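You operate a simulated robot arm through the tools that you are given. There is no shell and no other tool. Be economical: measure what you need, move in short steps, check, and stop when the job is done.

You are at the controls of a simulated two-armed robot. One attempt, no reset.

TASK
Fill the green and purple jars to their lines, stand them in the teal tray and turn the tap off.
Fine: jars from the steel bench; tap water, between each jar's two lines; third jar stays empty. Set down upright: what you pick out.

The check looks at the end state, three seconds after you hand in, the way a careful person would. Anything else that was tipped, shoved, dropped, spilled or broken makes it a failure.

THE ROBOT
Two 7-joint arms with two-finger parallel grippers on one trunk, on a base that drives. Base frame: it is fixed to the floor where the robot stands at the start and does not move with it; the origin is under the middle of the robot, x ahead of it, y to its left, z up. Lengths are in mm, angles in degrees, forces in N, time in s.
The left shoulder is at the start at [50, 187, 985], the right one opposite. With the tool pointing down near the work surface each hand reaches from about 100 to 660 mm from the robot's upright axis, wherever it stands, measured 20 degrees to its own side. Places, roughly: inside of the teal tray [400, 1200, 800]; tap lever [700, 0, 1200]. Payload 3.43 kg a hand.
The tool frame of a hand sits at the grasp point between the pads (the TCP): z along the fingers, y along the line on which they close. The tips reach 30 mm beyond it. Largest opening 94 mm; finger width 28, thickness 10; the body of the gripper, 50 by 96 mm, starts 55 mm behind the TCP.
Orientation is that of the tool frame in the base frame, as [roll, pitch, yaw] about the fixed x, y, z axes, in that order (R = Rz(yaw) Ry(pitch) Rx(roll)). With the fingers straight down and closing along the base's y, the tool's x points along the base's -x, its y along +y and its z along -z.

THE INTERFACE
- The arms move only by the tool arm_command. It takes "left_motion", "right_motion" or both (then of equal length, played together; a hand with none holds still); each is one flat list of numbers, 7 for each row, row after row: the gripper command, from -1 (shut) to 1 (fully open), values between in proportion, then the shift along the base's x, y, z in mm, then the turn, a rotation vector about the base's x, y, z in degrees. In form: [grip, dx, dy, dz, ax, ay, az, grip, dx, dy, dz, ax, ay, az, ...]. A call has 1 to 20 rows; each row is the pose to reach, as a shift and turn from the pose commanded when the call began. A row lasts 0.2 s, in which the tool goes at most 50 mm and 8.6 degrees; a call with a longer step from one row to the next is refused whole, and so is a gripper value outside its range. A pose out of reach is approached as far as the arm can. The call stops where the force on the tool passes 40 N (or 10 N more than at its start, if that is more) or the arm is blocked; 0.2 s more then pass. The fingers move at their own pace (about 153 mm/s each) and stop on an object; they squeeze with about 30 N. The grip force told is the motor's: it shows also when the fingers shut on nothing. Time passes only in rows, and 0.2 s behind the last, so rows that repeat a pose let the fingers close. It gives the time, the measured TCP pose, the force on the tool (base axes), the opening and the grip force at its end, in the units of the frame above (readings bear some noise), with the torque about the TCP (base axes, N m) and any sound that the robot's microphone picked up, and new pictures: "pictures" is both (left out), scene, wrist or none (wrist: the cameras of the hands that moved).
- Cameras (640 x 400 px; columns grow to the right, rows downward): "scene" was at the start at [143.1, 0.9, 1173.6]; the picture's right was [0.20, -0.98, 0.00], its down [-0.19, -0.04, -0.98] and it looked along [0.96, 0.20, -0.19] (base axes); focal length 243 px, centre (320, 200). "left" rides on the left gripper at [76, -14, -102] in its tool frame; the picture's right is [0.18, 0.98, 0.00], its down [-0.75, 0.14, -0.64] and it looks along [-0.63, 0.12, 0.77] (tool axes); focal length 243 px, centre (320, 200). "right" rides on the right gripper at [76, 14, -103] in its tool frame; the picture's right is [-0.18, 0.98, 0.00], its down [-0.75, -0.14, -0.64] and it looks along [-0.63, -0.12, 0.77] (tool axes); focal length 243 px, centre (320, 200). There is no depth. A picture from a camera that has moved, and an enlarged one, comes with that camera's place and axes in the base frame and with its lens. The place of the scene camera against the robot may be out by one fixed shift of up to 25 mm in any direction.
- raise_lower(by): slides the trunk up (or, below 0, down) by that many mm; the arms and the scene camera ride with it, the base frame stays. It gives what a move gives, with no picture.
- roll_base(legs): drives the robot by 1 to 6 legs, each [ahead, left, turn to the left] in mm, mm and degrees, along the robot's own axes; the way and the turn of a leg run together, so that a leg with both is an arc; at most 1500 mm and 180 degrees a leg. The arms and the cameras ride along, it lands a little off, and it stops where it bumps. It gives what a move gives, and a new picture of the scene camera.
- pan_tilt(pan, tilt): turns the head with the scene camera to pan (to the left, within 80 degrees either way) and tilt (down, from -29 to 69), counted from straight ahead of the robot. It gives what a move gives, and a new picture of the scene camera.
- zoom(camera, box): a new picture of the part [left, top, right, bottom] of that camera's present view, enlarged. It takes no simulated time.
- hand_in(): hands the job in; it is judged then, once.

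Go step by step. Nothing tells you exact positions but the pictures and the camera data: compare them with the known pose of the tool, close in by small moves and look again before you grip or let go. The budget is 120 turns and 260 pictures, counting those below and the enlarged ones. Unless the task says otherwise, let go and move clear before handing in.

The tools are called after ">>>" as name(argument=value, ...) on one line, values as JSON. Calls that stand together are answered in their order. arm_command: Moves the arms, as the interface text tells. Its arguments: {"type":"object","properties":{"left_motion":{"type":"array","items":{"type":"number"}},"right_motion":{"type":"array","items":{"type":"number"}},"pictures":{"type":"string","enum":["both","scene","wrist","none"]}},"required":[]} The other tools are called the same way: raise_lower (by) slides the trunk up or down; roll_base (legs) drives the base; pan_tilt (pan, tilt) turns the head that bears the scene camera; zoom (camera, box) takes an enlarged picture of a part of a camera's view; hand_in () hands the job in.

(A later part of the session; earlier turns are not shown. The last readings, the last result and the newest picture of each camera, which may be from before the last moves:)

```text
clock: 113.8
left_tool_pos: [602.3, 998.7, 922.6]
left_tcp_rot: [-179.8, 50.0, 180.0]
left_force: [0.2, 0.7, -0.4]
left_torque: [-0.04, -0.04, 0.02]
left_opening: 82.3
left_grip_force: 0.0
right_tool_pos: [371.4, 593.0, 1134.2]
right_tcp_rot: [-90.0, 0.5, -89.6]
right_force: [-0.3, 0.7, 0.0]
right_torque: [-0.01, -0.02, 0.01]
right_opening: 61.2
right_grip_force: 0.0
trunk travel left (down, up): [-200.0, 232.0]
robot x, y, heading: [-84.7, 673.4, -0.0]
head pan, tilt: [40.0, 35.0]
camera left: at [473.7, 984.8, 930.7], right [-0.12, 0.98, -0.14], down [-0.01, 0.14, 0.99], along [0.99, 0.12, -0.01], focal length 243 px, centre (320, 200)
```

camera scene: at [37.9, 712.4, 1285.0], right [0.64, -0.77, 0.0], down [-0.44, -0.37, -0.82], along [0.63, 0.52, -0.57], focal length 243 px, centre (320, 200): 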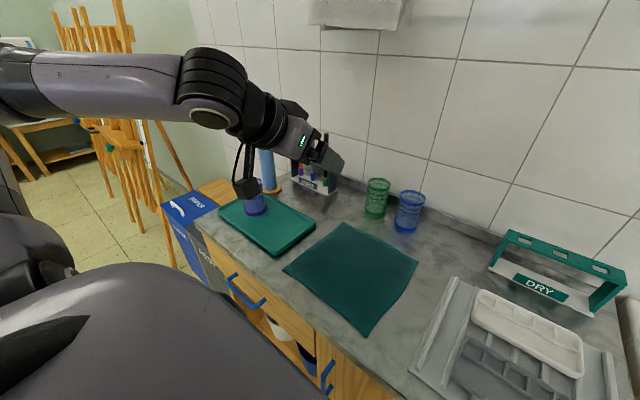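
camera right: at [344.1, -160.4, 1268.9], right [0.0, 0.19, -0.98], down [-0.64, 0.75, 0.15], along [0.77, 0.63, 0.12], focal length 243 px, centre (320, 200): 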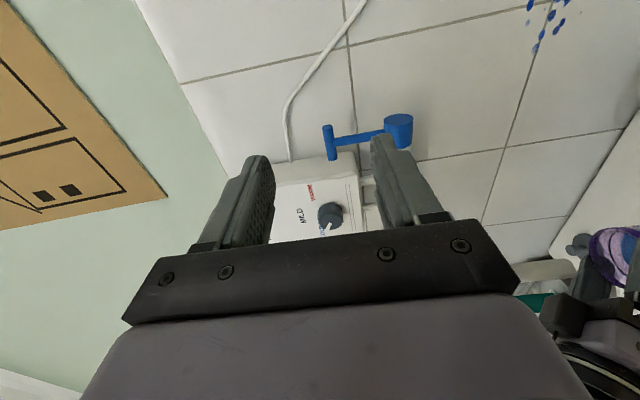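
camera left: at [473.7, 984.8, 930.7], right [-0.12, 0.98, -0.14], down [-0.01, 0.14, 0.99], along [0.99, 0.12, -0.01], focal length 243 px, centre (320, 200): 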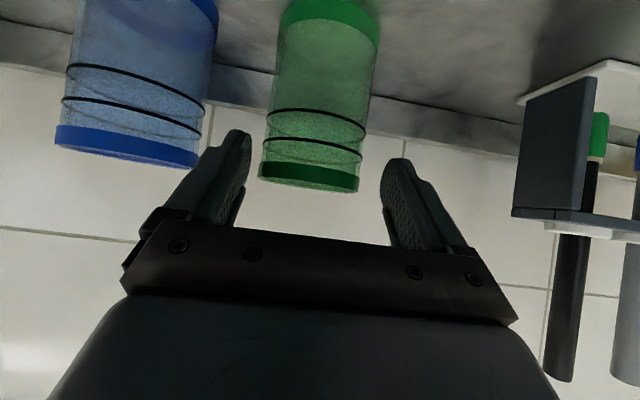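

The jar sits ~6 mm toward −y of the hand centre; correcting and advancing 18 mm, then closing gently.

>>> arm_command(left_motion=[0.75, 0, -6, 0, 0, 0, 0, 0.75, 9, -6, 0, 0, 0, 0, 0.75, 18, -6, 0, 0, 0, 0], pictures="wrist")

```text
clock: 114.6
left_tool_pos: [620.2, 993.1, 921.6]
left_tcp_rot: [-179.9, 50.0, -180.0]
left_force: [0.9, 0.2, 0.3]
left_torque: [-0.01, -0.03, 0.02]
left_opening: 82.4
left_grip_force: 0.1
right_tool_pos: [372.0, 594.0, 1132.7]
right_tcp_rot: [-89.9, 0.5, -89.6]
right_force: [1.1, -0.7, -0.1]
right_torque: [-0.06, -0.03, -0.03]
right_opening: 61.2
right_grip_force: 0.0
trunk travel left (down, up): [-200.0, 232.0]
robot x, y, heading: [-81.0, 675.1, -0.0]
head pan, tilt: [40.0, 35.0]
camera left: at [492.0, 979.6, 930.6], right [-0.12, 0.98, -0.14], down [-0.01, 0.14, 0.99], along [0.99, 0.12, -0.01], focal length 243 px, centre (320, 200)
```

left: 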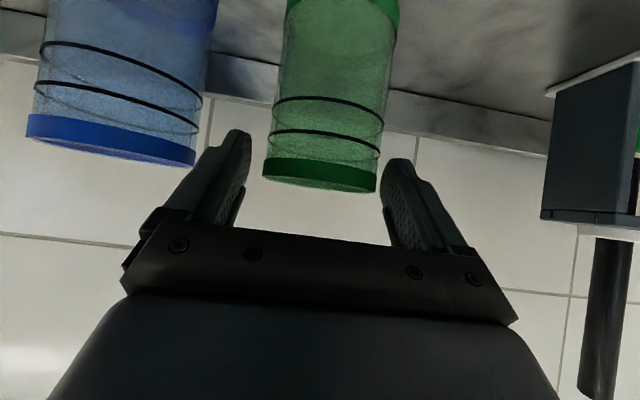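

Centred now. Closing after 4 mm more.

>>> arm_command(left_motion=[0.75, 4, 1, 0, 0, 0, 0, 0.5, 4, 1, 0, 0, 0, 0, 0.35, 4, 1, 0, 0, 0, 0, 0.1, 4, 1, 0, 0, 0, 0, -1, 4, 1, 0, 0, 0, 0, -1, 4, 1, 0, 0, 0, 0, -1, 4, 1, 5, 0, 0, 0, -1, 4, 1, 12, 0, 0, 0, -1, 4, 1, 22, 0, 0, 0, -1, 4, 1, 34, 0, 0, 0], pictures="both")

```text
clock: 116.8
left_tool_pos: [623.8, 994.7, 957.6]
left_tcp_rot: [-179.9, 50.0, 180.0]
left_force: [0.2, -0.4, -0.6]
left_torque: [0.0, 0.01, 0.01]
left_opening: 64.5
left_grip_force: 30.0
right_tool_pos: [372.0, 591.7, 1133.4]
right_tcp_rot: [-89.9, 0.5, -89.6]
right_force: [0.5, 0.2, -0.1]
right_torque: [0.01, -0.01, 0.01]
right_opening: 61.2
right_grip_force: 0.1
trunk travel left (down, up): [-200.0, 232.0]
robot x, y, heading: [-82.4, 668.0, -0.1]
head pan, tilt: [40.0, 35.0]
camera scene: at [36.8, 712.5, 1135.2], right [0.64, -0.77, 0.0], down [-0.44, -0.37, -0.82], along [0.63, 0.52, -0.57], focal length 243 px, centre (320, 200)
camera left: at [495.2, 980.9, 964.9], right [-0.12, 0.98, -0.14], down [-0.01, 0.14, 0.99], along [0.99, 0.12, -0.01], focal length 243 px, centre (320, 200)
```

scene: 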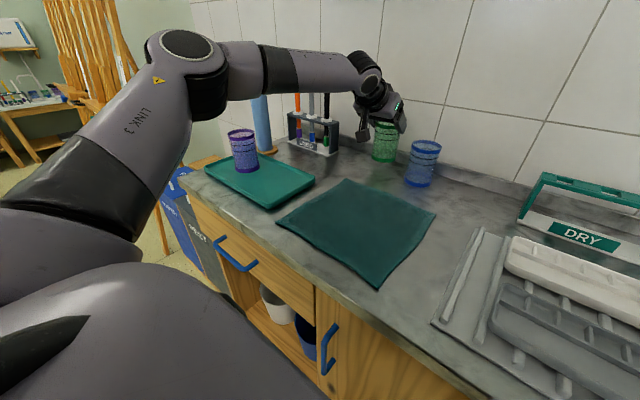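
left: 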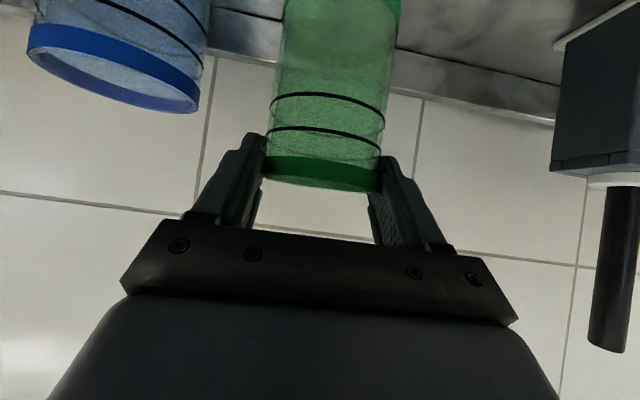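

Green held exactly like purple. Retracting, then back to the basin and trunk up.

>>> arm_command(left_motion=[-1, -20, 0, 20, 0, 0, 0, -1, -50, 0, 40, 0, 0, 0, -1, -80, 0, 60, 0, 0, 0, -1, -110, 0, 80, 0, 0, 0, -1, -140, 0, 88, 0, 0, 0, -1, -165, 0, 88, 0, 0, 0, -1, -165, 0, 88, 0, 0, 0], pictures="none")

>>> roll_base(legs=[[-37, 0, 0], [0, -668, 0], [113, 0, 0]])

>>> raise_lower(by=150)

>>> pan_tilt(pan=-10, tilt=30)

>>> zoom(camera="right", box=[0, 0, 640, 400])

```text
clock: 118.4
left_tool_pos: [459.8, 994.6, 1045.3]
left_tcp_rot: [-179.9, 50.0, -179.9]
left_force: [0.4, -0.1, -0.3]
left_torque: [0.01, -0.02, -0.01]
left_opening: 64.3
left_grip_force: 30.4
right_tool_pos: [371.7, 592.4, 1134.4]
right_tcp_rot: [-89.9, 0.5, -89.7]
right_force: [-0.8, 0.4, -0.1]
right_torque: [0.04, 0.03, 0.01]
right_opening: 61.2
right_grip_force: 0.0
trunk travel left (down, up): [-200.0, 232.0]
robot x, y, heading: [-81.2, 676.9, -0.2]
head pan, tilt: [40.0, 35.0]
```

```text
clock: 126.0
left_tool_pos: [534.0, 325.3, 1044.3]
left_tcp_rot: [-179.9, 49.9, -179.9]
left_force: [-1.0, 0.0, -1.2]
left_torque: [0.0, -0.01, 0.0]
left_opening: 64.5
left_grip_force: 30.1
right_tool_pos: [446.0, -78.1, 1132.3]
right_tcp_rot: [-90.0, 0.6, -89.6]
right_force: [0.5, -0.9, -0.4]
right_torque: [-0.03, 0.02, 0.04]
right_opening: 61.2
right_grip_force: 0.1
trunk travel left (down, up): [-200.0, 232.0]
robot x, y, heading: [-14.0, 2.6, -0.2]
head pan, tilt: [40.0, 35.0]
camera scene: at [110.6, 42.8, 1135.2], right [0.64, -0.77, 0.0], down [-0.44, -0.37, -0.82], along [0.63, 0.52, -0.57], focal length 243 px, centre (320, 200)
```

scene: 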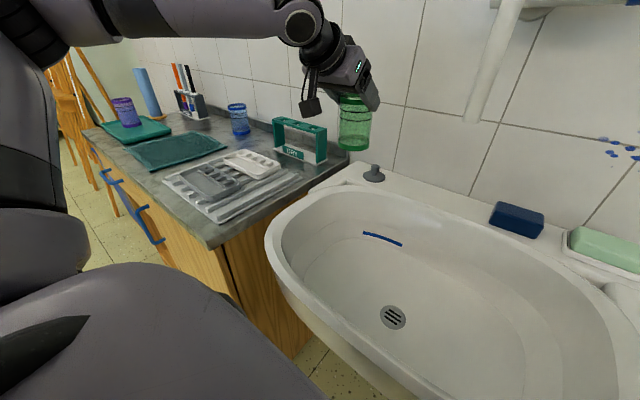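

```text
clock: 127.7
left_tool_pos: [533.1, 324.7, 1194.2]
left_tcp_rot: [-179.9, 50.0, -179.9]
left_force: [0.3, 0.1, -1.6]
left_torque: [0.01, 0.02, -0.03]
left_opening: 64.1
left_grip_force: 29.6
right_tool_pos: [445.1, -77.4, 1284.0]
right_tcp_rot: [-90.1, 0.5, -89.7]
right_force: [-0.6, -1.2, -0.5]
right_torque: [-0.03, 0.0, 0.03]
right_opening: 61.0
right_grip_force: 0.1
trunk travel left (down, up): [-350.0, 82.0]
robot x, y, heading: [-8.3, 7.8, -0.4]
head pan, tilt: [40.0, 35.0]
```

```text
clock: 128.9
left_tool_pos: [532.1, 324.9, 1194.3]
left_tcp_rot: [180.0, 49.9, 179.8]
left_force: [0.0, 0.2, -1.4]
left_torque: [-0.03, 0.01, -0.02]
left_opening: 64.5
left_grip_force: 30.2
right_tool_pos: [444.5, -77.5, 1284.7]
right_tcp_rot: [-90.0, 0.5, -89.7]
right_force: [0.2, -0.4, -0.2]
right_torque: [-0.01, -0.02, 0.0]
right_opening: 61.2
right_grip_force: 0.0
trunk travel left (down, up): [-350.0, 82.0]
robot x, y, heading: [-9.3, 6.7, -0.4]
head pan, tilt: [-10.0, 30.0]
camera scene: at [131.8, -29.5, 1293.0], right [-0.18, -0.98, 0.0], down [-0.49, 0.09, -0.87], along [0.85, -0.15, -0.5], focal length 243 px, centre (320, 200)
```

scene: 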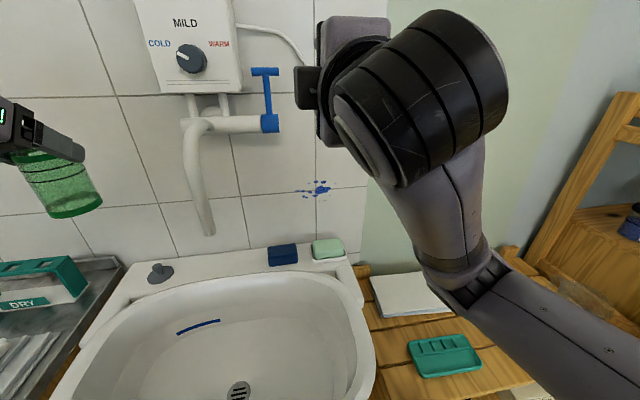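

```text
1.00 times, centred on (320, 200) of right (not enlarged: the box is as wide or as high as the picture)
camera zoom: at [343.3, -153.2, 1269.1], right [0.0, 0.19, -0.98], down [-0.65, 0.75, 0.15], along [0.76, 0.63, 0.12], focal length 243 px, centre (320, 200)
```

zoom: 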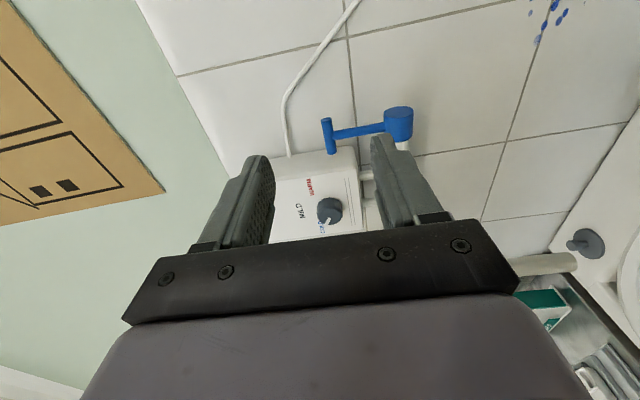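

Everything as before. Right hand goes back to the T-bar; left jar down beside the spout.

>>> arm_command(right_motion=[0.3, 20, 15, 0, 0, 0, 0, 0.3, 45, 30, 0, 0, 0, 0, 0.3, 75, 45, 0, 0, 0, 0, 0.3, 105, 54, 0, 0, 0, 0, 0.3, 135, 54, 0, 0, 0, 0, 0.3, 160, 54, 0, 0, 0, 0, 0.3, 180, 54, 0, 0, 0, 0, 0.3, 200, 54, 0, 0, 0, 0, 0.3, 212, 54, 0, 0, 0, 0], left_motion=[-1, -10, 0, -30, 0, 0, 0, -1, -20, 0, -60, 0, 0, 0, -1, -30, 0, -95, 0, 0, 0, -1, -40, 0, -130, 0, 0, 0, -1, -40, 0, -165, 0, 0, 0, -1, -40, -20, -196, 0, 0, 0, -1, -40, -55, -196, 0, 0, 0, -1, -40, -85, -196, 0, 0, 0, -1, -40, -105, -196, 0, 0, 0])

```text
clock: 130.9
left_tool_pos: [494.1, 219.5, 998.8]
left_tcp_rot: [-179.8, 50.1, -179.9]
left_force: [0.3, -0.5, -0.7]
left_torque: [0.02, 0.03, 0.04]
left_opening: 64.5
left_grip_force: 30.3
right_tool_pos: [658.0, -23.6, 1283.3]
right_tcp_rot: [-89.9, 0.5, -89.6]
right_force: [-0.2, -0.2, -0.3]
right_torque: [0.01, 0.03, -0.01]
right_opening: 61.2
right_grip_force: 0.1
trunk travel left (down, up): [-350.0, 82.0]
robot x, y, heading: [-9.2, 4.2, -0.1]
head pan, tilt: [-10.0, 30.0]
camera scene: at [131.9, -29.9, 1293.0], right [-0.18, -0.98, 0.0], down [-0.49, 0.09, -0.87], along [0.85, -0.15, -0.5], focal length 243 px, centre (320, 200)
camera right: at [555.9, -99.9, 1269.0], right [0.0, 0.19, -0.98], down [-0.65, 0.75, 0.15], along [0.76, 0.63, 0.12], focal length 243 px, centre (320, 200)
camera left: at [365.4, 205.6, 1007.1], right [-0.12, 0.98, -0.14], down [-0.01, 0.14, 0.99], along [0.99, 0.12, -0.01], focal length 243 px, centre (320, 200)
```

scene: 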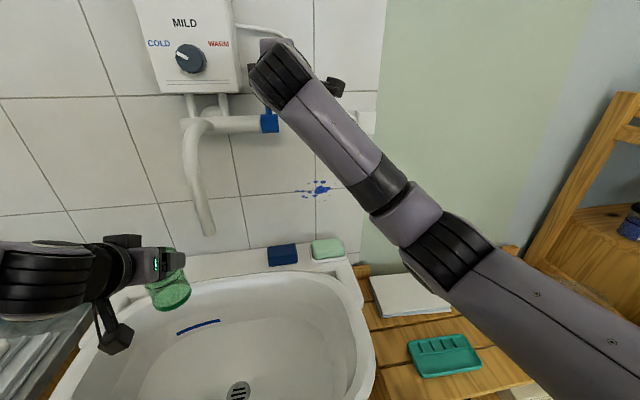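
right: 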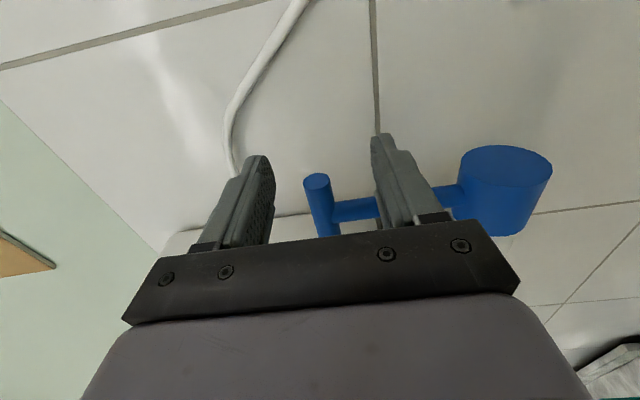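
left: 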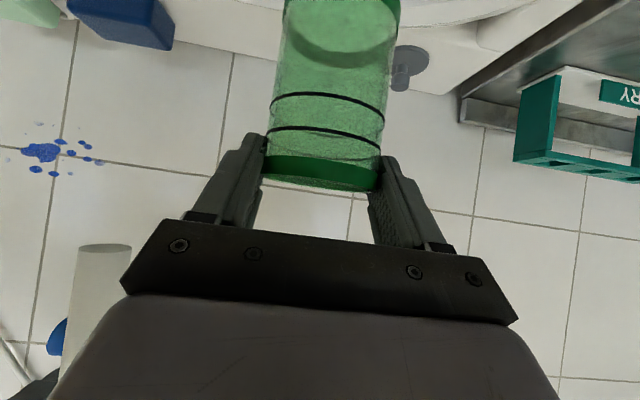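

Lined up the same as before. Closing on the T-bar, and moving the green jar under the spout with the 20° yaw.

>>> arm_command(right_motion=[0.3, 0, 0, 2, 0, 0, 0, -0.2, 0, 0, 2, 0, 0, 0, -0.8, 0, 0, 2, 0, 0, 0, -1, 0, 0, 2, 0, 0, 0, -1, -3, 0, 1, 0, 0, 0, -1, -3, 0, 1, 0, 0, 0, -1, -3, 0, 1, 0, 0, 0, -1, -3, 0, 1, 0, 0, 0, -1, -3, 0, 1, 0, 0, 0, -1, -3, 0, 1, 0, 0, 0, -1, -3, 0, 1, 0, 0, 0], left_motion=[-1, 0, -10, 0, 0, 0, -2, -1, 0, -20, 0, 0, 0, -4, -1, 0, -30, 0, 0, 0, -6, -1, 0, -40, 0, 0, 0, -9, -1, 0, -50, 0, 0, 0, -12, -1, 0, -60, 0, 0, 0, -15, -1, 0, -70, 0, 0, 0, -18, -1, -1, -80, -1, 0, 0, -20, -1, -1, -90, -2, 0, 0, -20, -1, -1, -99, -2, 0, 0, -20, -1, -1, -99, -2, 0, 0, -20])

>>> zoom(camera="scene", box=[150, 180, 278, 310])

>>> zoom(camera="left", box=[230, 0, 430, 200])

```text
clock: 133.3
left_tool_pos: [492.8, 121.1, 997.3]
left_tcp_rot: [-180.0, 50.0, 159.9]
left_force: [-0.4, -1.0, -1.3]
left_torque: [0.03, 0.02, -0.02]
left_opening: 64.3
left_grip_force: 30.5
right_tool_pos: [654.7, -22.9, 1285.2]
right_tcp_rot: [-90.0, 0.5, -89.7]
right_force: [-0.3, -0.7, 1.7]
right_torque: [0.01, -0.04, -0.12]
right_opening: 18.6
right_grip_force: 45.2
trunk travel left (down, up): [-350.0, 82.0]
robot x, y, heading: [-8.6, 4.0, -0.3]
head pan, tilt: [-10.0, 30.0]
camera scene: at [131.6, -29.7, 1293.0], right [-0.18, -0.98, 0.0], down [-0.49, 0.09, -0.87], along [0.85, -0.15, -0.5], focal length 243 px, centre (320, 200)
camera right: at [552.0, -99.5, 1270.5], right [0.0, 0.19, -0.98], down [-0.65, 0.75, 0.15], along [0.76, 0.63, 0.12], focal length 243 px, centre (320, 200)
camera left: at [366.4, 151.6, 1005.0], right [0.23, 0.96, -0.14], down [0.04, 0.14, 0.99], along [0.97, -0.23, -0.01], focal length 243 px, centre (320, 200)
```

scene: 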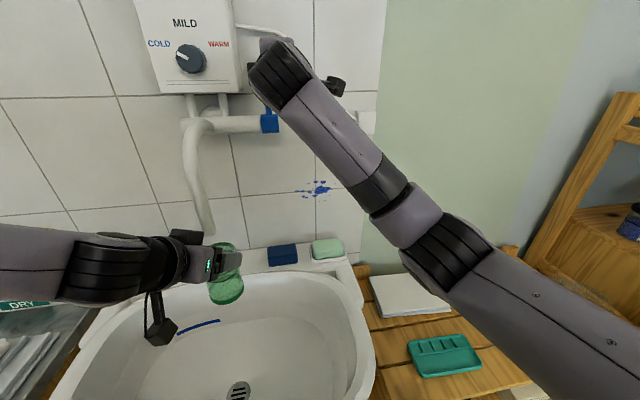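
right: 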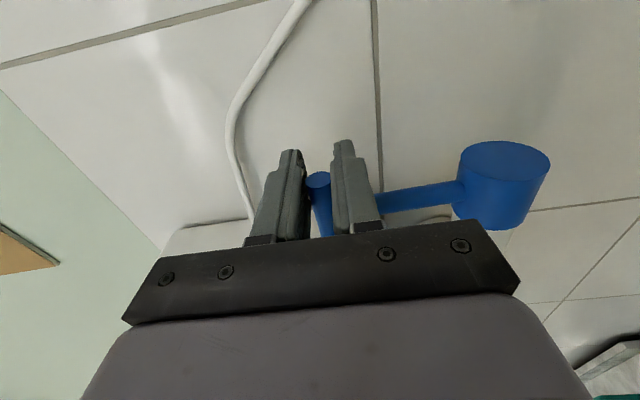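
left: 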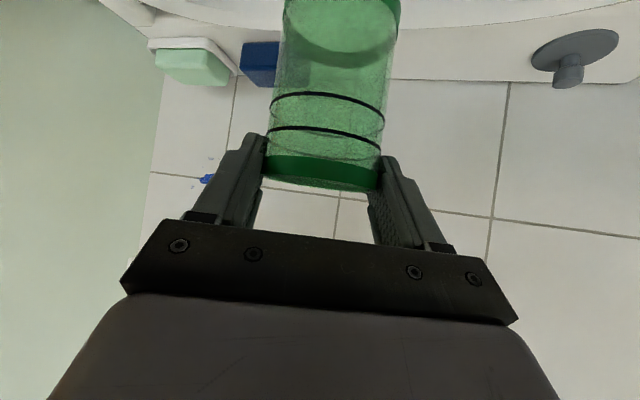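

```text
3.08 times, centred on (214, 245) of scene
camera zoom: at [131.6, -29.7, 1293.0], right [-0.18, -0.98, 0.0], down [-0.49, 0.09, -0.87], along [0.85, -0.15, -0.5], focal length 747 px, centre (646, 62)
```

zoom: 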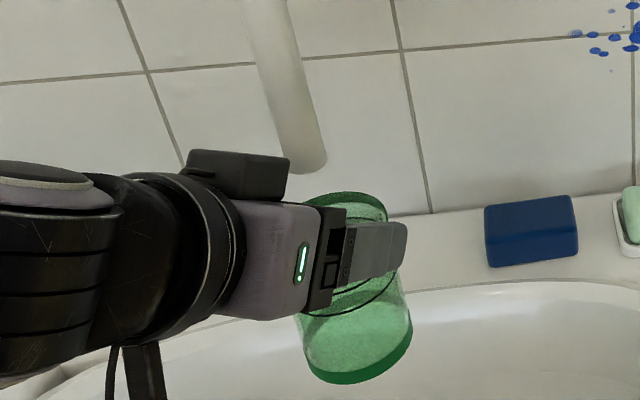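

```text
2.00 times, centred on (330, 100) of left
camera zoom: at [366.4, 151.6, 1005.0], right [0.23, 0.96, -0.14], down [0.04, 0.14, 0.99], along [0.97, -0.23, -0.01], focal length 485 px, centre (300, 400)
```

zoom: 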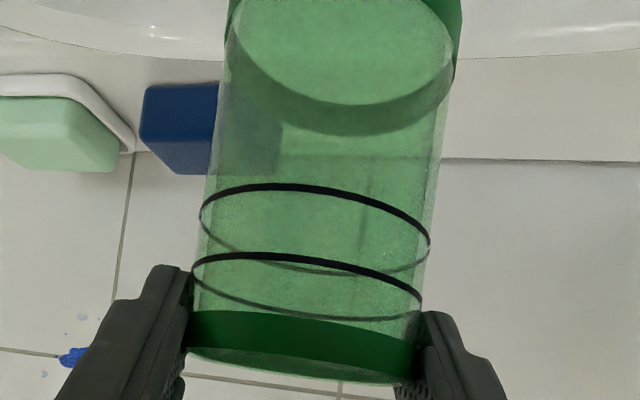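

Same alignment. Opening the tap and letting it run ~3.5 s.

>>> arm_command(right_motion=[-1, -9, 0, 0, 0, 0, 0, -1, -18, 0, -1, 0, 0, 0, -1, -26, 0, -2, 0, 0, 0, -1, -26, 0, -2, 0, 0, 0, -1, -26, 0, -2, 0, 0, 0, -1, -26, 0, -2, 0, 0, 0], pictures="scene")

>>> zoom(camera="scene", box=[150, 180, 278, 310])

>>> zoom(camera="left", box=[230, 0, 430, 200])

```text
clock: 134.7
left_tool_pos: [490.4, 121.7, 996.7]
left_tcp_rot: [-179.9, 50.0, 160.1]
left_force: [0.3, 0.4, -1.0]
left_torque: [0.03, 0.03, -0.02]
left_opening: 64.1
left_grip_force: 30.1
right_tool_pos: [627.7, -22.8, 1282.2]
right_tcp_rot: [-90.1, 0.5, -89.7]
right_force: [0.1, -0.3, 0.1]
right_torque: [-0.34, -0.02, 0.6]
right_opening: 14.8
right_grip_force: 45.0
trunk travel left (down, up): [-350.0, 82.0]
robot x, y, heading: [-11.8, 2.9, -0.2]
head pan, tilt: [-10.0, 30.0]
camera scene: at [131.8, -29.7, 1293.0], right [-0.18, -0.98, 0.0], down [-0.49, 0.09, -0.87], along [0.85, -0.15, -0.5], focal length 243 px, centre (320, 200)
```

scene: 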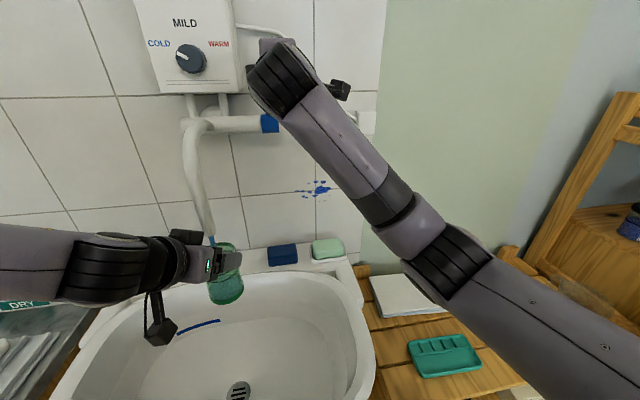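

```text
3.08 times, centred on (214, 245) of scene
camera zoom: at [131.8, -29.7, 1293.0], right [-0.18, -0.98, 0.0], down [-0.49, 0.09, -0.87], along [0.85, -0.15, -0.5], focal length 747 px, centre (646, 62)
```

zoom: 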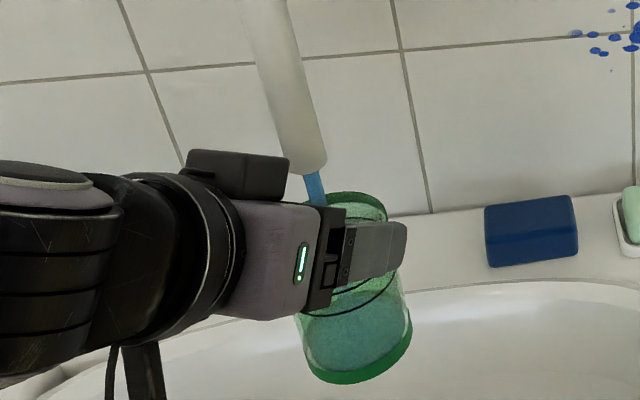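

```text
2.00 times, centred on (330, 100) of left
camera zoom: at [366.6, 151.8, 1005.0], right [0.23, 0.96, -0.14], down [0.04, 0.14, 0.99], along [0.97, -0.23, -0.01], focal length 485 px, centre (300, 400)
```

zoom: 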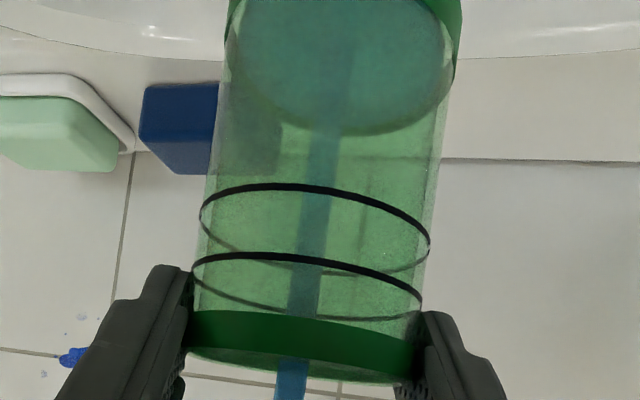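

Stream inside the jar, edge at ~135. Running 4 s and measuring the rate.

>>> arm_command(right_motion=[-1, 0, 0, 0, 0, 0, 0, -1, 0, 0, 0, 0, 0, 0, -1, 0, 0, 0, 0, 0, 0, -1, 0, 0, 0, 0, 0, 0, -1, 0, 0, 0, 0, 0, 0, -1, 0, 0, 0, 0, 0, 0, -1, 0, 0, 0, 0, 0, 0, -1, 0, 0, 0, 0, 0, 0, -1, 0, 0, 0, 0, 0, 0, -1, 0, 0, 0, 0, 0, 0, -1, 0, 0, 0, 0, 0, 0, -1, 0, 0, 0, 0, 0, 0, -1, 0, 0, 0, 0, 0, 0, -1, 0, 0, 0, 0, 0, 0, -1, 0, 0, 0, 0, 0, 0, -1, 0, 0, 0, 0, 0, 0, -1, 0, 0, 0, 0, 0, 0, -1, 0, 0, 0, 0, 0, 0, -1, 0, 0, 0, 0, 0, 0], pictures="none")

>>> zoom(camera="left", box=[230, 0, 430, 200])

```text
clock: 138.7
left_tool_pos: [491.7, 119.5, 997.2]
left_tcp_rot: [-179.9, 49.9, 160.2]
left_force: [-0.2, -0.2, -1.2]
left_torque: [0.02, 0.01, -0.02]
left_opening: 64.2
left_grip_force: 29.6
right_tool_pos: [627.7, -23.4, 1282.2]
right_tcp_rot: [-90.0, 0.5, -89.8]
right_force: [0.3, 0.8, -0.5]
right_torque: [-0.29, -0.03, -0.07]
right_opening: 14.4
right_grip_force: 45.2
trunk travel left (down, up): [-350.0, 82.0]
robot x, y, heading: [-8.0, 2.6, -0.1]
head pan, tilt: [-10.0, 30.0]
```

```text
2.00 times, centred on (330, 100) of left
camera zoom: at [366.6, 151.9, 1004.9], right [0.23, 0.96, -0.14], down [0.04, 0.14, 0.99], along [0.97, -0.23, -0.01], focal length 485 px, centre (300, 400)
```

zoom: 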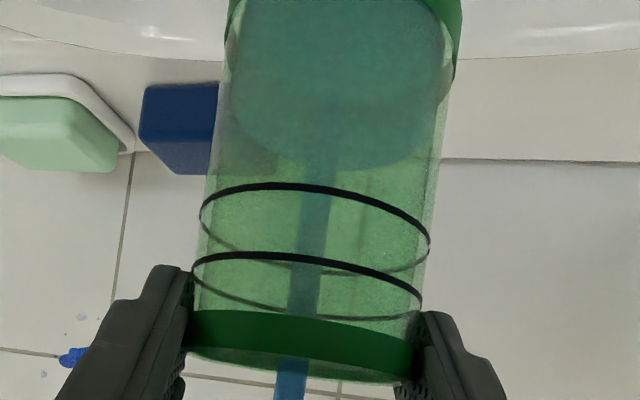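

Edge ~172 (≈10 px/s). Two more 4 s runs bring it to ~253, still under the lower line (272).

>>> arm_command(right_motion=[-1, 0, 0, 0, 0, 0, 0, -1, 0, 0, 0, 0, 0, 0, -1, 0, 0, 0, 0, 0, 0, -1, 0, 0, 0, 0, 0, 0, -1, 0, 0, 0, 0, 0, 0, -1, 0, 0, 0, 0, 0, 0, -1, 0, 0, 0, 0, 0, 0, -1, 0, 0, 0, 0, 0, 0, -1, 0, 0, 0, 0, 0, 0, -1, 0, 0, 0, 0, 0, 0, -1, 0, 0, 0, 0, 0, 0, -1, 0, 0, 0, 0, 0, 0, -1, 0, 0, 0, 0, 0, 0, -1, 0, 0, 0, 0, 0, 0, -1, 0, 0, 0, 0, 0, 0, -1, 0, 0, 0, 0, 0, 0, -1, 0, 0, 0, 0, 0, 0, -1, 0, 0, 0, 0, 0, 0, -1, 0, 0, 0, 0, 0, 0], pictures="none")

>>> arm_command(right_motion=[-1, 0, 0, 0, 0, 0, 0, -1, 0, 0, 0, 0, 0, 0, -1, 0, 0, 0, 0, 0, 0, -1, 0, 0, 0, 0, 0, 0, -1, 0, 0, 0, 0, 0, 0, -1, 0, 0, 0, 0, 0, 0, -1, 0, 0, 0, 0, 0, 0, -1, 0, 0, 0, 0, 0, 0, -1, 0, 0, 0, 0, 0, 0, -1, 0, 0, 0, 0, 0, 0, -1, 0, 0, 0, 0, 0, 0, -1, 0, 0, 0, 0, 0, 0, -1, 0, 0, 0, 0, 0, 0, -1, 0, 0, 0, 0, 0, 0, -1, 0, 0, 0, 0, 0, 0, -1, 0, 0, 0, 0, 0, 0, -1, 0, 0, 0, 0, 0, 0, -1, 0, 0, 0, 0, 0, 0, -1, 0, 0, 0, 0, 0, 0], pictures="none")

>>> zoom(camera="left", box=[230, 0, 430, 200])

```text
clock: 142.7
left_tool_pos: [490.9, 120.7, 997.0]
left_tcp_rot: [-179.8, 50.1, 160.1]
left_force: [0.6, 0.2, -1.9]
left_torque: [-0.01, 0.04, 0.02]
left_opening: 63.9
left_grip_force: 29.5
right_tool_pos: [628.9, -22.9, 1281.1]
right_tcp_rot: [-89.9, 0.4, -89.6]
right_force: [-1.0, 0.5, 0.2]
right_torque: [-0.24, 0.0, -0.01]
right_opening: 14.5
right_grip_force: 45.2
trunk travel left (down, up): [-350.0, 82.0]
robot x, y, heading: [-10.1, 3.3, -0.2]
head pan, tilt: [-10.0, 30.0]
```

```text
clock: 146.7
left_tool_pos: [490.6, 120.5, 996.9]
left_tcp_rot: [-179.9, 49.9, 160.0]
left_force: [0.4, 0.6, -2.3]
left_torque: [0.03, 0.01, 0.02]
left_opening: 63.8
left_grip_force: 30.3
right_tool_pos: [628.0, -22.7, 1281.4]
right_tcp_rot: [-90.0, 0.4, -89.7]
right_force: [0.1, -0.3, -0.8]
right_torque: [-0.3, -0.02, 0.04]
right_opening: 14.7
right_grip_force: 44.6
trunk travel left (down, up): [-350.0, 82.0]
robot x, y, heading: [-5.7, 8.7, -0.5]
head pan, tilt: [-10.0, 30.0]
```

```text
2.00 times, centred on (330, 100) of left
camera zoom: at [366.7, 151.9, 1004.9], right [0.23, 0.96, -0.14], down [0.04, 0.14, 0.99], along [0.97, -0.23, -0.01], focal length 485 px, centre (300, 400)
```

zoom: 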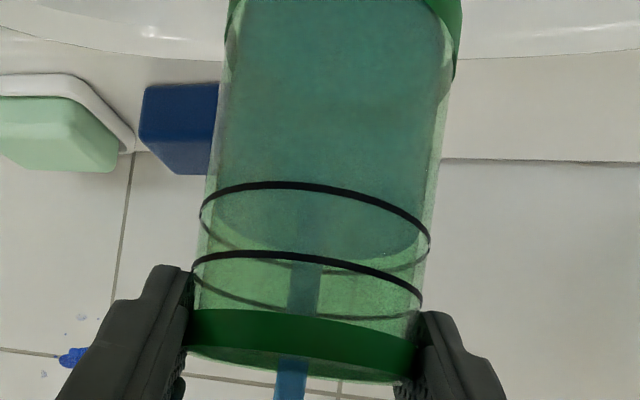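

Edge ~262. Hold 2.2 s more then close, aiming for ~291 (lines 272 / 319).

>>> arm_command(right_motion=[-1, 0, 0, 0, 0, 0, 0, -1, 0, 0, 0, 0, 0, 0, -1, 0, 0, 0, 0, 0, 0, -1, 0, 0, 0, 0, 0, 0, -1, 0, 0, 0, 0, 0, 0, -1, 0, 0, 0, 0, 0, 0, -1, 0, 0, 0, 0, 0, 0, -1, 0, 0, 0, 0, 0, 0, -1, 0, 0, 0, 0, 0, 0, -1, 0, 0, 0, 0, 0, 0, -1, 0, 0, 0, 0, 0, 0, -1, 9, 0, 1, 0, 0, 0, -1, 18, 0, 2, 0, 0, 0, -1, 26, 0, 2, 0, 0, 0, -1, 28, 0, 2, 0, 0, 0], pictures="scene")

>>> zoom(camera="left", box=[230, 0, 430, 200])

>>> zoom(camera="scene", box=[150, 180, 278, 310])

```text
clock: 149.9
left_tool_pos: [490.1, 120.7, 997.4]
left_tcp_rot: [-179.9, 50.0, 160.0]
left_force: [0.1, -0.3, -1.5]
left_torque: [0.0, 0.04, 0.01]
left_opening: 64.1
left_grip_force: 30.0
right_tool_pos: [654.1, -22.9, 1285.1]
right_tcp_rot: [-89.9, 0.5, -89.6]
right_force: [-19.3, -3.2, -8.1]
right_torque: [-0.37, 0.28, -0.22]
right_opening: 14.3
right_grip_force: 44.7
trunk travel left (down, up): [-350.0, 82.0]
robot x, y, heading: [-9.6, 5.3, -0.2]
head pan, tilt: [-10.0, 30.0]
camera scene: at [129.5, -30.2, 1293.1], right [-0.18, -0.98, 0.0], down [-0.49, 0.09, -0.87], along [0.85, -0.15, -0.5], focal length 243 px, centre (320, 200)
```

scene: 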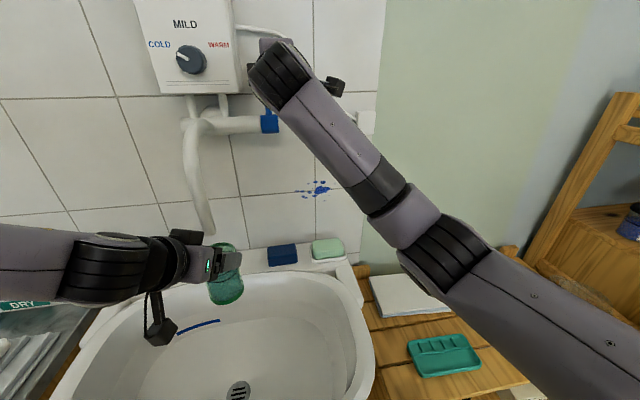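

```text
2.00 times, centred on (330, 100) of left
camera zoom: at [364.9, 151.3, 1005.6], right [0.23, 0.96, -0.14], down [0.04, 0.14, 0.99], along [0.97, -0.23, -0.01], focal length 485 px, centre (300, 400)
```

zoom: 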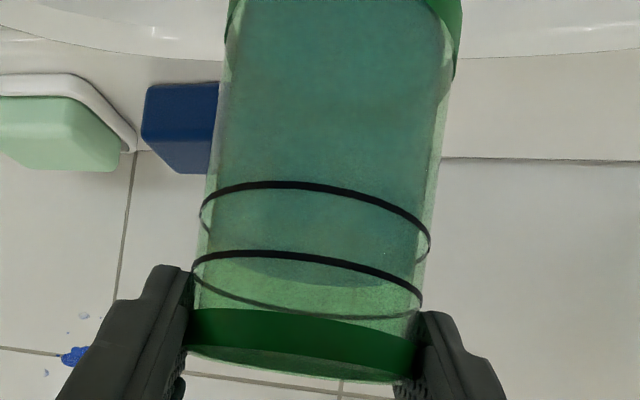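

```text
3.08 times, centred on (214, 245) of scene
camera zoom: at [129.5, -30.2, 1293.1], right [-0.18, -0.98, 0.0], down [-0.49, 0.09, -0.87], along [0.85, -0.15, -0.5], focal length 747 px, centre (646, 62)
```

zoom: 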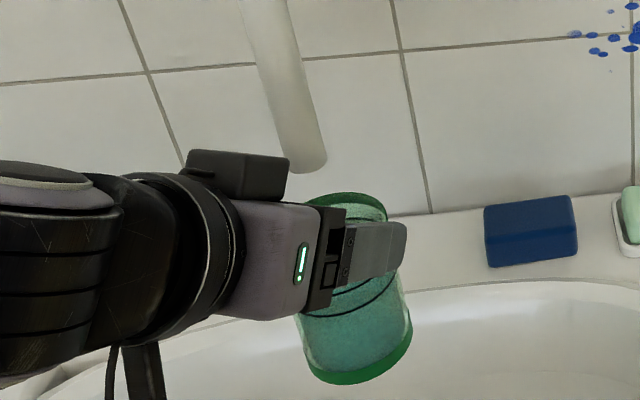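

Green is between its lines, tap off. Releasing the lever and backing the right hand off.

>>> arm_command(right_motion=[-1, -4, 0, 0, 0, 0, 0, 0.3, -4, 0, 0, 0, 0, 0, 0.3, -4, 0, 0, 0, 0, 0, 0.3, -4, 0, 0, 0, 0, 0, 0.3, -25, 0, 0, 0, 0, 0, 0.3, -60, 0, 0, 0, 0, 0, 0.3, -100, 0, 0, 0, 0, 0, 0.3, -140, -10, 0, 0, 0, 0, 0.3, -180, -30, 0, 0, 0, 0, 0.3, -210, -60, 0, 0, 0, 0], pictures="scene")

>>> arm_command(left_motion=[-1, 0, 4, 0, 0, 0, 0, -1, 0, 12, 0, 0, 0, 0, -1, 0, 24, 0, 0, 0, 0, -1, 0, 38, 0, 0, 0, 1, -1, 0, 53, 0, 0, 0, 3, -1, 0, 68, 0, 0, 0, 5, -1, 0, 83, 0, 0, 0, 7, -1, 0, 98, 0, 0, 0, 9, -1, 0, 113, 0, 0, 0, 11, -1, 0, 128, 0, 0, 0, 13, -1, 0, 143, 0, 0, 0, 15, -1, 0, 158, 0, 0, 0, 17, -1, 0, 173, 0, 0, 0, 19, -1, 0, 188, 0, 0, 0, 20, -1, 0, 200, 0, 0, 0, 20, -1, 0, 208, 0, 0, 0, 20, -1, 0, 212, 0, 0, 0, 20], pictures="scene")

```text
clock: 152.1
left_tool_pos: [491.4, 119.9, 997.4]
left_tcp_rot: [-180.0, 50.1, 160.0]
left_force: [0.8, 0.2, -1.8]
left_torque: [0.05, 0.04, 0.0]
left_opening: 63.9
left_grip_force: 29.5
right_tool_pos: [445.6, -83.2, 1285.1]
right_tcp_rot: [-89.9, 0.5, -89.6]
right_force: [-0.3, 0.2, 0.6]
right_torque: [0.0, -0.01, 0.01]
right_opening: 61.3
right_grip_force: 0.1
trunk travel left (down, up): [-350.0, 82.0]
robot x, y, heading: [-11.1, 5.6, -0.1]
head pan, tilt: [-10.0, 30.0]
camera scene: at [131.7, -30.0, 1293.0], right [-0.18, -0.98, 0.0], down [-0.49, 0.09, -0.87], along [0.85, -0.15, -0.5], focal length 243 px, centre (320, 200)
```

scene: 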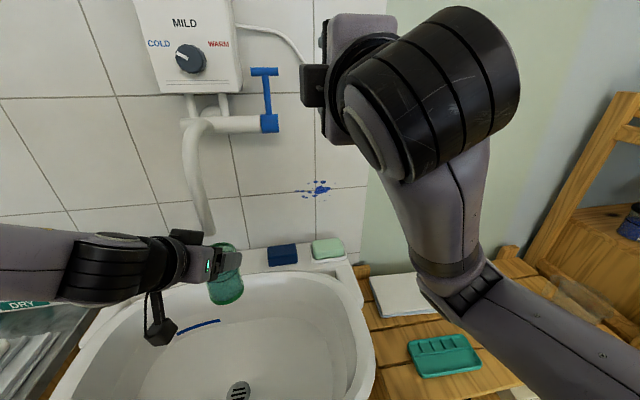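

```text
clock: 155.7
left_tool_pos: [491.1, 333.8, 996.7]
left_tcp_rot: [-179.7, 50.1, -179.9]
left_force: [-0.2, -0.4, -2.5]
left_torque: [-0.05, 0.02, -0.02]
left_opening: 64.2
left_grip_force: 29.9
right_tool_pos: [444.8, -81.2, 1284.9]
right_tcp_rot: [-90.0, 0.5, -89.5]
right_force: [0.3, -0.4, 0.5]
right_torque: [0.02, -0.04, 0.02]
right_opening: 61.0
right_grip_force: 0.2
trunk travel left (down, up): [-350.0, 82.0]
robot x, y, heading: [-11.0, 4.2, -0.4]
head pan, tilt: [-10.0, 30.0]
camera scene: at [131.9, -29.4, 1293.0], right [-0.18, -0.98, 0.0], down [-0.49, 0.09, -0.87], along [0.85, -0.15, -0.5], focal length 243 px, centre (320, 200)
```

scene: 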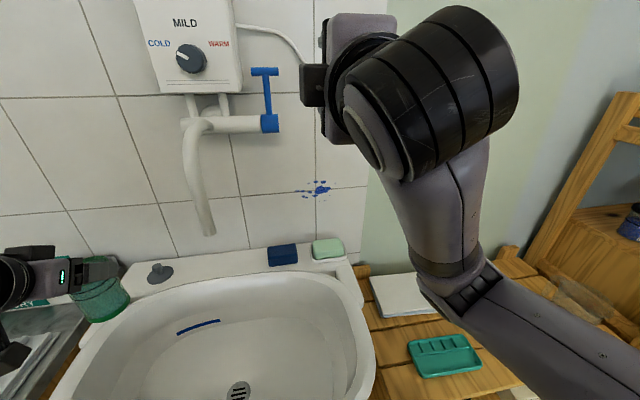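

Tap is off, lever upright. Driving to the tray for the second placement (target y≈1165).

>>> pan_tilt(pan=40, tilt=35)

>>> roll_base(legs=[[-107, 0, 0], [0, 300, 0], [0, 300, 0], [0, 231, 0]])

>>> zoom(camera="scene", box=[220, 140, 420, 300])

```text
clock: 156.9
left_tool_pos: [491.9, 333.2, 995.7]
left_tcp_rot: [-179.9, 50.0, -179.9]
left_force: [0.5, -1.0, -2.2]
left_torque: [0.01, 0.07, -0.02]
left_opening: 64.0
left_grip_force: 29.9
right_tool_pos: [447.7, -82.3, 1285.3]
right_tcp_rot: [-89.9, 0.5, -89.6]
right_force: [0.2, 0.3, -0.8]
right_torque: [-0.01, 0.0, -0.01]
right_opening: 61.0
right_grip_force: 0.0
trunk travel left (down, up): [-350.0, 82.0]
robot x, y, heading: [-6.9, 5.3, -0.4]
head pan, tilt: [40.0, 35.0]
camera scene: at [110.6, 42.8, 1285.2], right [0.64, -0.77, 0.0], down [-0.44, -0.37, -0.82], along [0.63, 0.52, -0.57], focal length 243 px, centre (320, 200)
```

scene: 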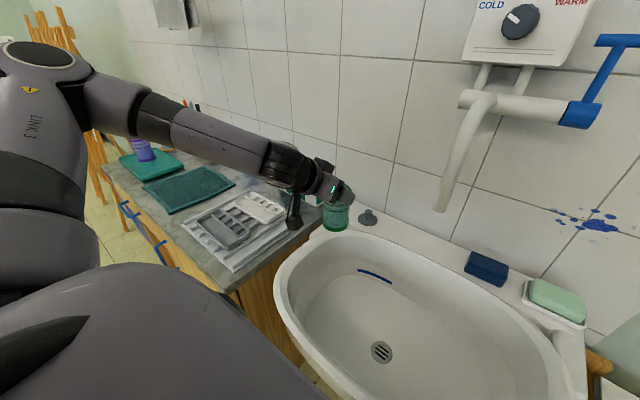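

```text
clock: 165.9
left_tool_pos: [389.5, 1163.6, 996.8]
left_tcp_rot: [-179.9, 50.0, -180.0]
left_force: [0.4, 0.5, -2.3]
left_torque: [0.0, 0.04, -0.01]
left_opening: 63.7
left_grip_force: 29.7
right_tool_pos: [343.4, 748.8, 1285.1]
right_tcp_rot: [-89.9, 0.5, -89.7]
right_force: [0.9, 0.4, 0.8]
right_torque: [0.06, 0.01, -0.01]
right_opening: 61.2
right_grip_force: 0.1
trunk travel left (down, up): [-350.0, 82.0]
robot x, y, heading: [-110.7, 836.3, -0.1]
head pan, tilt: [40.0, 35.0]
camera scene: at [7.8, 873.7, 1285.2], right [0.64, -0.77, 0.0], down [-0.44, -0.37, -0.82], along [0.63, 0.52, -0.57], focal length 243 px, centre (320, 200)
```

scene: 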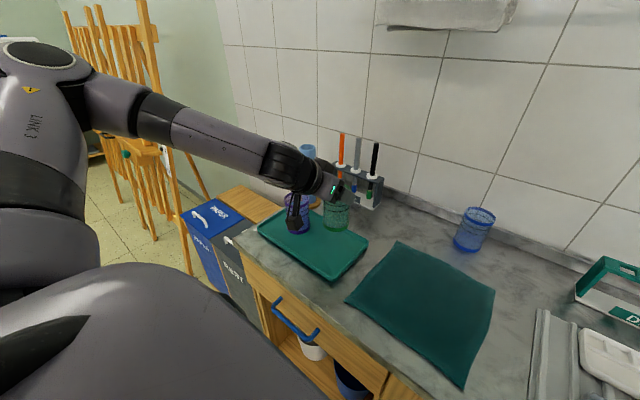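

```text
2.50 times, centred on (320, 220) of scene
camera zoom: at [7.8, 873.7, 1285.2], right [0.64, -0.77, 0.0], down [-0.44, -0.37, -0.82], along [0.63, 0.52, -0.57], focal length 607 px, centre (320, 150)
```

zoom: 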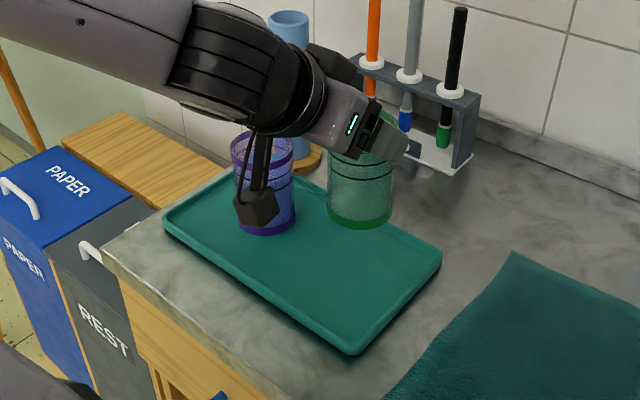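

Purple is undisturbed. Lowering green over the tray's right half (TCP [375, 1161]).

>>> arm_command(left_motion=[-1, -3, -1, -4, 0, 0, 0, -1, -6, -2, -12, 0, 0, 0, -1, -9, -3, -22, 0, 0, 0, -1, -12, -3, -32, 0, 0, 0, -1, -14, -3, -42, 0, 0, 0, -1, -14, -3, -50, 0, 0, 0, -1, -14, -3, -54, 0, 0, 0])

>>> zoom(camera="scene", box=[220, 140, 420, 300])

```text
clock: 167.5
left_tool_pos: [376.1, 1161.3, 941.3]
left_tcp_rot: [-179.9, 50.1, 180.0]
left_force: [0.8, -0.5, -1.4]
left_torque: [0.02, 0.04, -0.02]
left_opening: 63.5
left_grip_force: 30.4
right_tool_pos: [343.6, 746.7, 1285.3]
right_tcp_rot: [-90.0, 0.5, -89.8]
right_force: [-0.7, 0.3, -0.6]
right_torque: [0.0, -0.04, -0.01]
right_opening: 61.2
right_grip_force: 0.0
trunk travel left (down, up): [-350.0, 82.0]
robot x, y, heading: [-111.7, 834.9, -0.1]
head pan, tilt: [40.0, 35.0]
camera scene: at [7.8, 873.5, 1285.2], right [0.64, -0.77, 0.0], down [-0.44, -0.37, -0.82], along [0.63, 0.52, -0.57], focal length 243 px, centre (320, 200)
camera left: at [247.6, 1147.4, 950.4], right [-0.12, 0.98, -0.14], down [-0.01, 0.14, 0.99], along [0.99, 0.12, -0.01], focal length 243 px, centre (320, 200)
```

scene: 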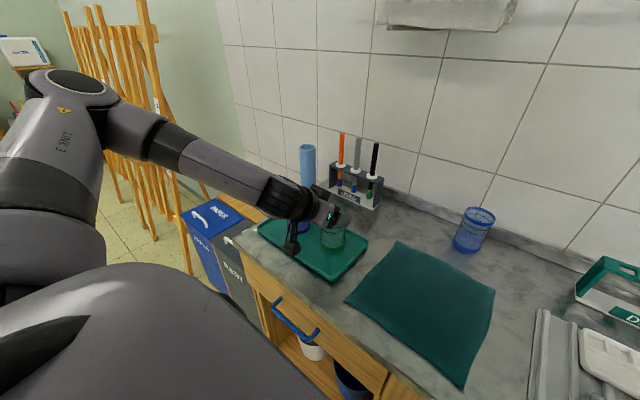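
left: 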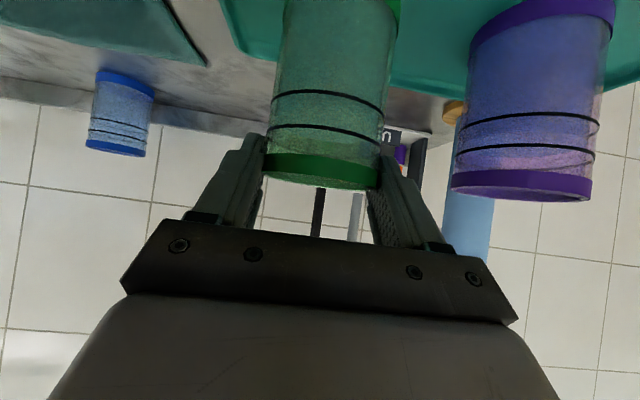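

```text
2.50 times, centred on (320, 220) of scene
camera zoom: at [7.8, 873.5, 1285.2], right [0.64, -0.77, 0.0], down [-0.44, -0.37, -0.82], along [0.63, 0.52, -0.57], focal length 607 px, centre (320, 150)
```

zoom: 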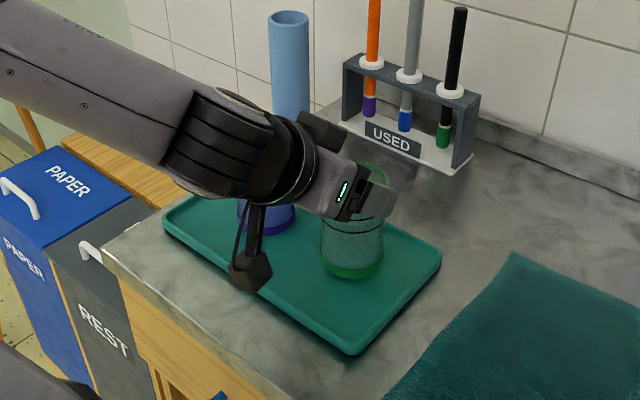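

Positioned inside the tray and clear of purple. Lowering slowly to contact.

>>> arm_command(left_motion=[-1, 0, 0, -3, 0, 0, 0, -1, 0, 0, -5, 0, 0, 0, -1, 0, 0, -7, 0, 0, 0, -1, 0, 0, -9, 0, 0, 0], pictures="none")

```text
clock: 168.5
left_tool_pos: [375.5, 1160.5, 932.5]
left_tcp_rot: [-179.9, 49.8, 179.9]
left_force: [-0.1, -1.0, -2.6]
left_torque: [0.02, 0.02, 0.0]
left_opening: 63.6
left_grip_force: 29.8
right_tool_pos: [343.2, 748.6, 1284.9]
right_tcp_rot: [-90.0, 0.5, -89.7]
right_force: [-0.1, 0.0, 0.3]
right_torque: [0.01, -0.01, -0.03]
right_opening: 61.1
right_grip_force: 0.1
trunk travel left (down, up): [-350.0, 82.0]
robot x, y, heading: [-112.0, 836.3, 0.1]
head pan, tilt: [40.0, 35.0]
```

>>> arm_command(left_motion=[-1, 0, 0, -2, 0, 0, 0, -1, 0, 0, -4, 0, 0, 0], pictures="none")

```text
clock: 169.1
left_tool_pos: [376.0, 1161.2, 932.1]
left_tcp_rot: [-179.9, 50.3, 179.9]
left_force: [-1.9, 1.4, 8.6]
left_torque: [0.2, 0.39, 0.0]
left_opening: 63.4
left_grip_force: 30.0
right_tool_pos: [342.6, 747.8, 1286.0]
right_tcp_rot: [-89.8, 0.5, -89.7]
right_force: [0.3, 0.9, 0.6]
right_torque: [-0.01, 0.02, 0.01]
right_opening: 61.0
right_grip_force: 0.1
trunk travel left (down, up): [-350.0, 82.0]
robot x, y, heading: [-113.0, 839.7, -0.3]
head pan, tilt: [40.0, 35.0]
```

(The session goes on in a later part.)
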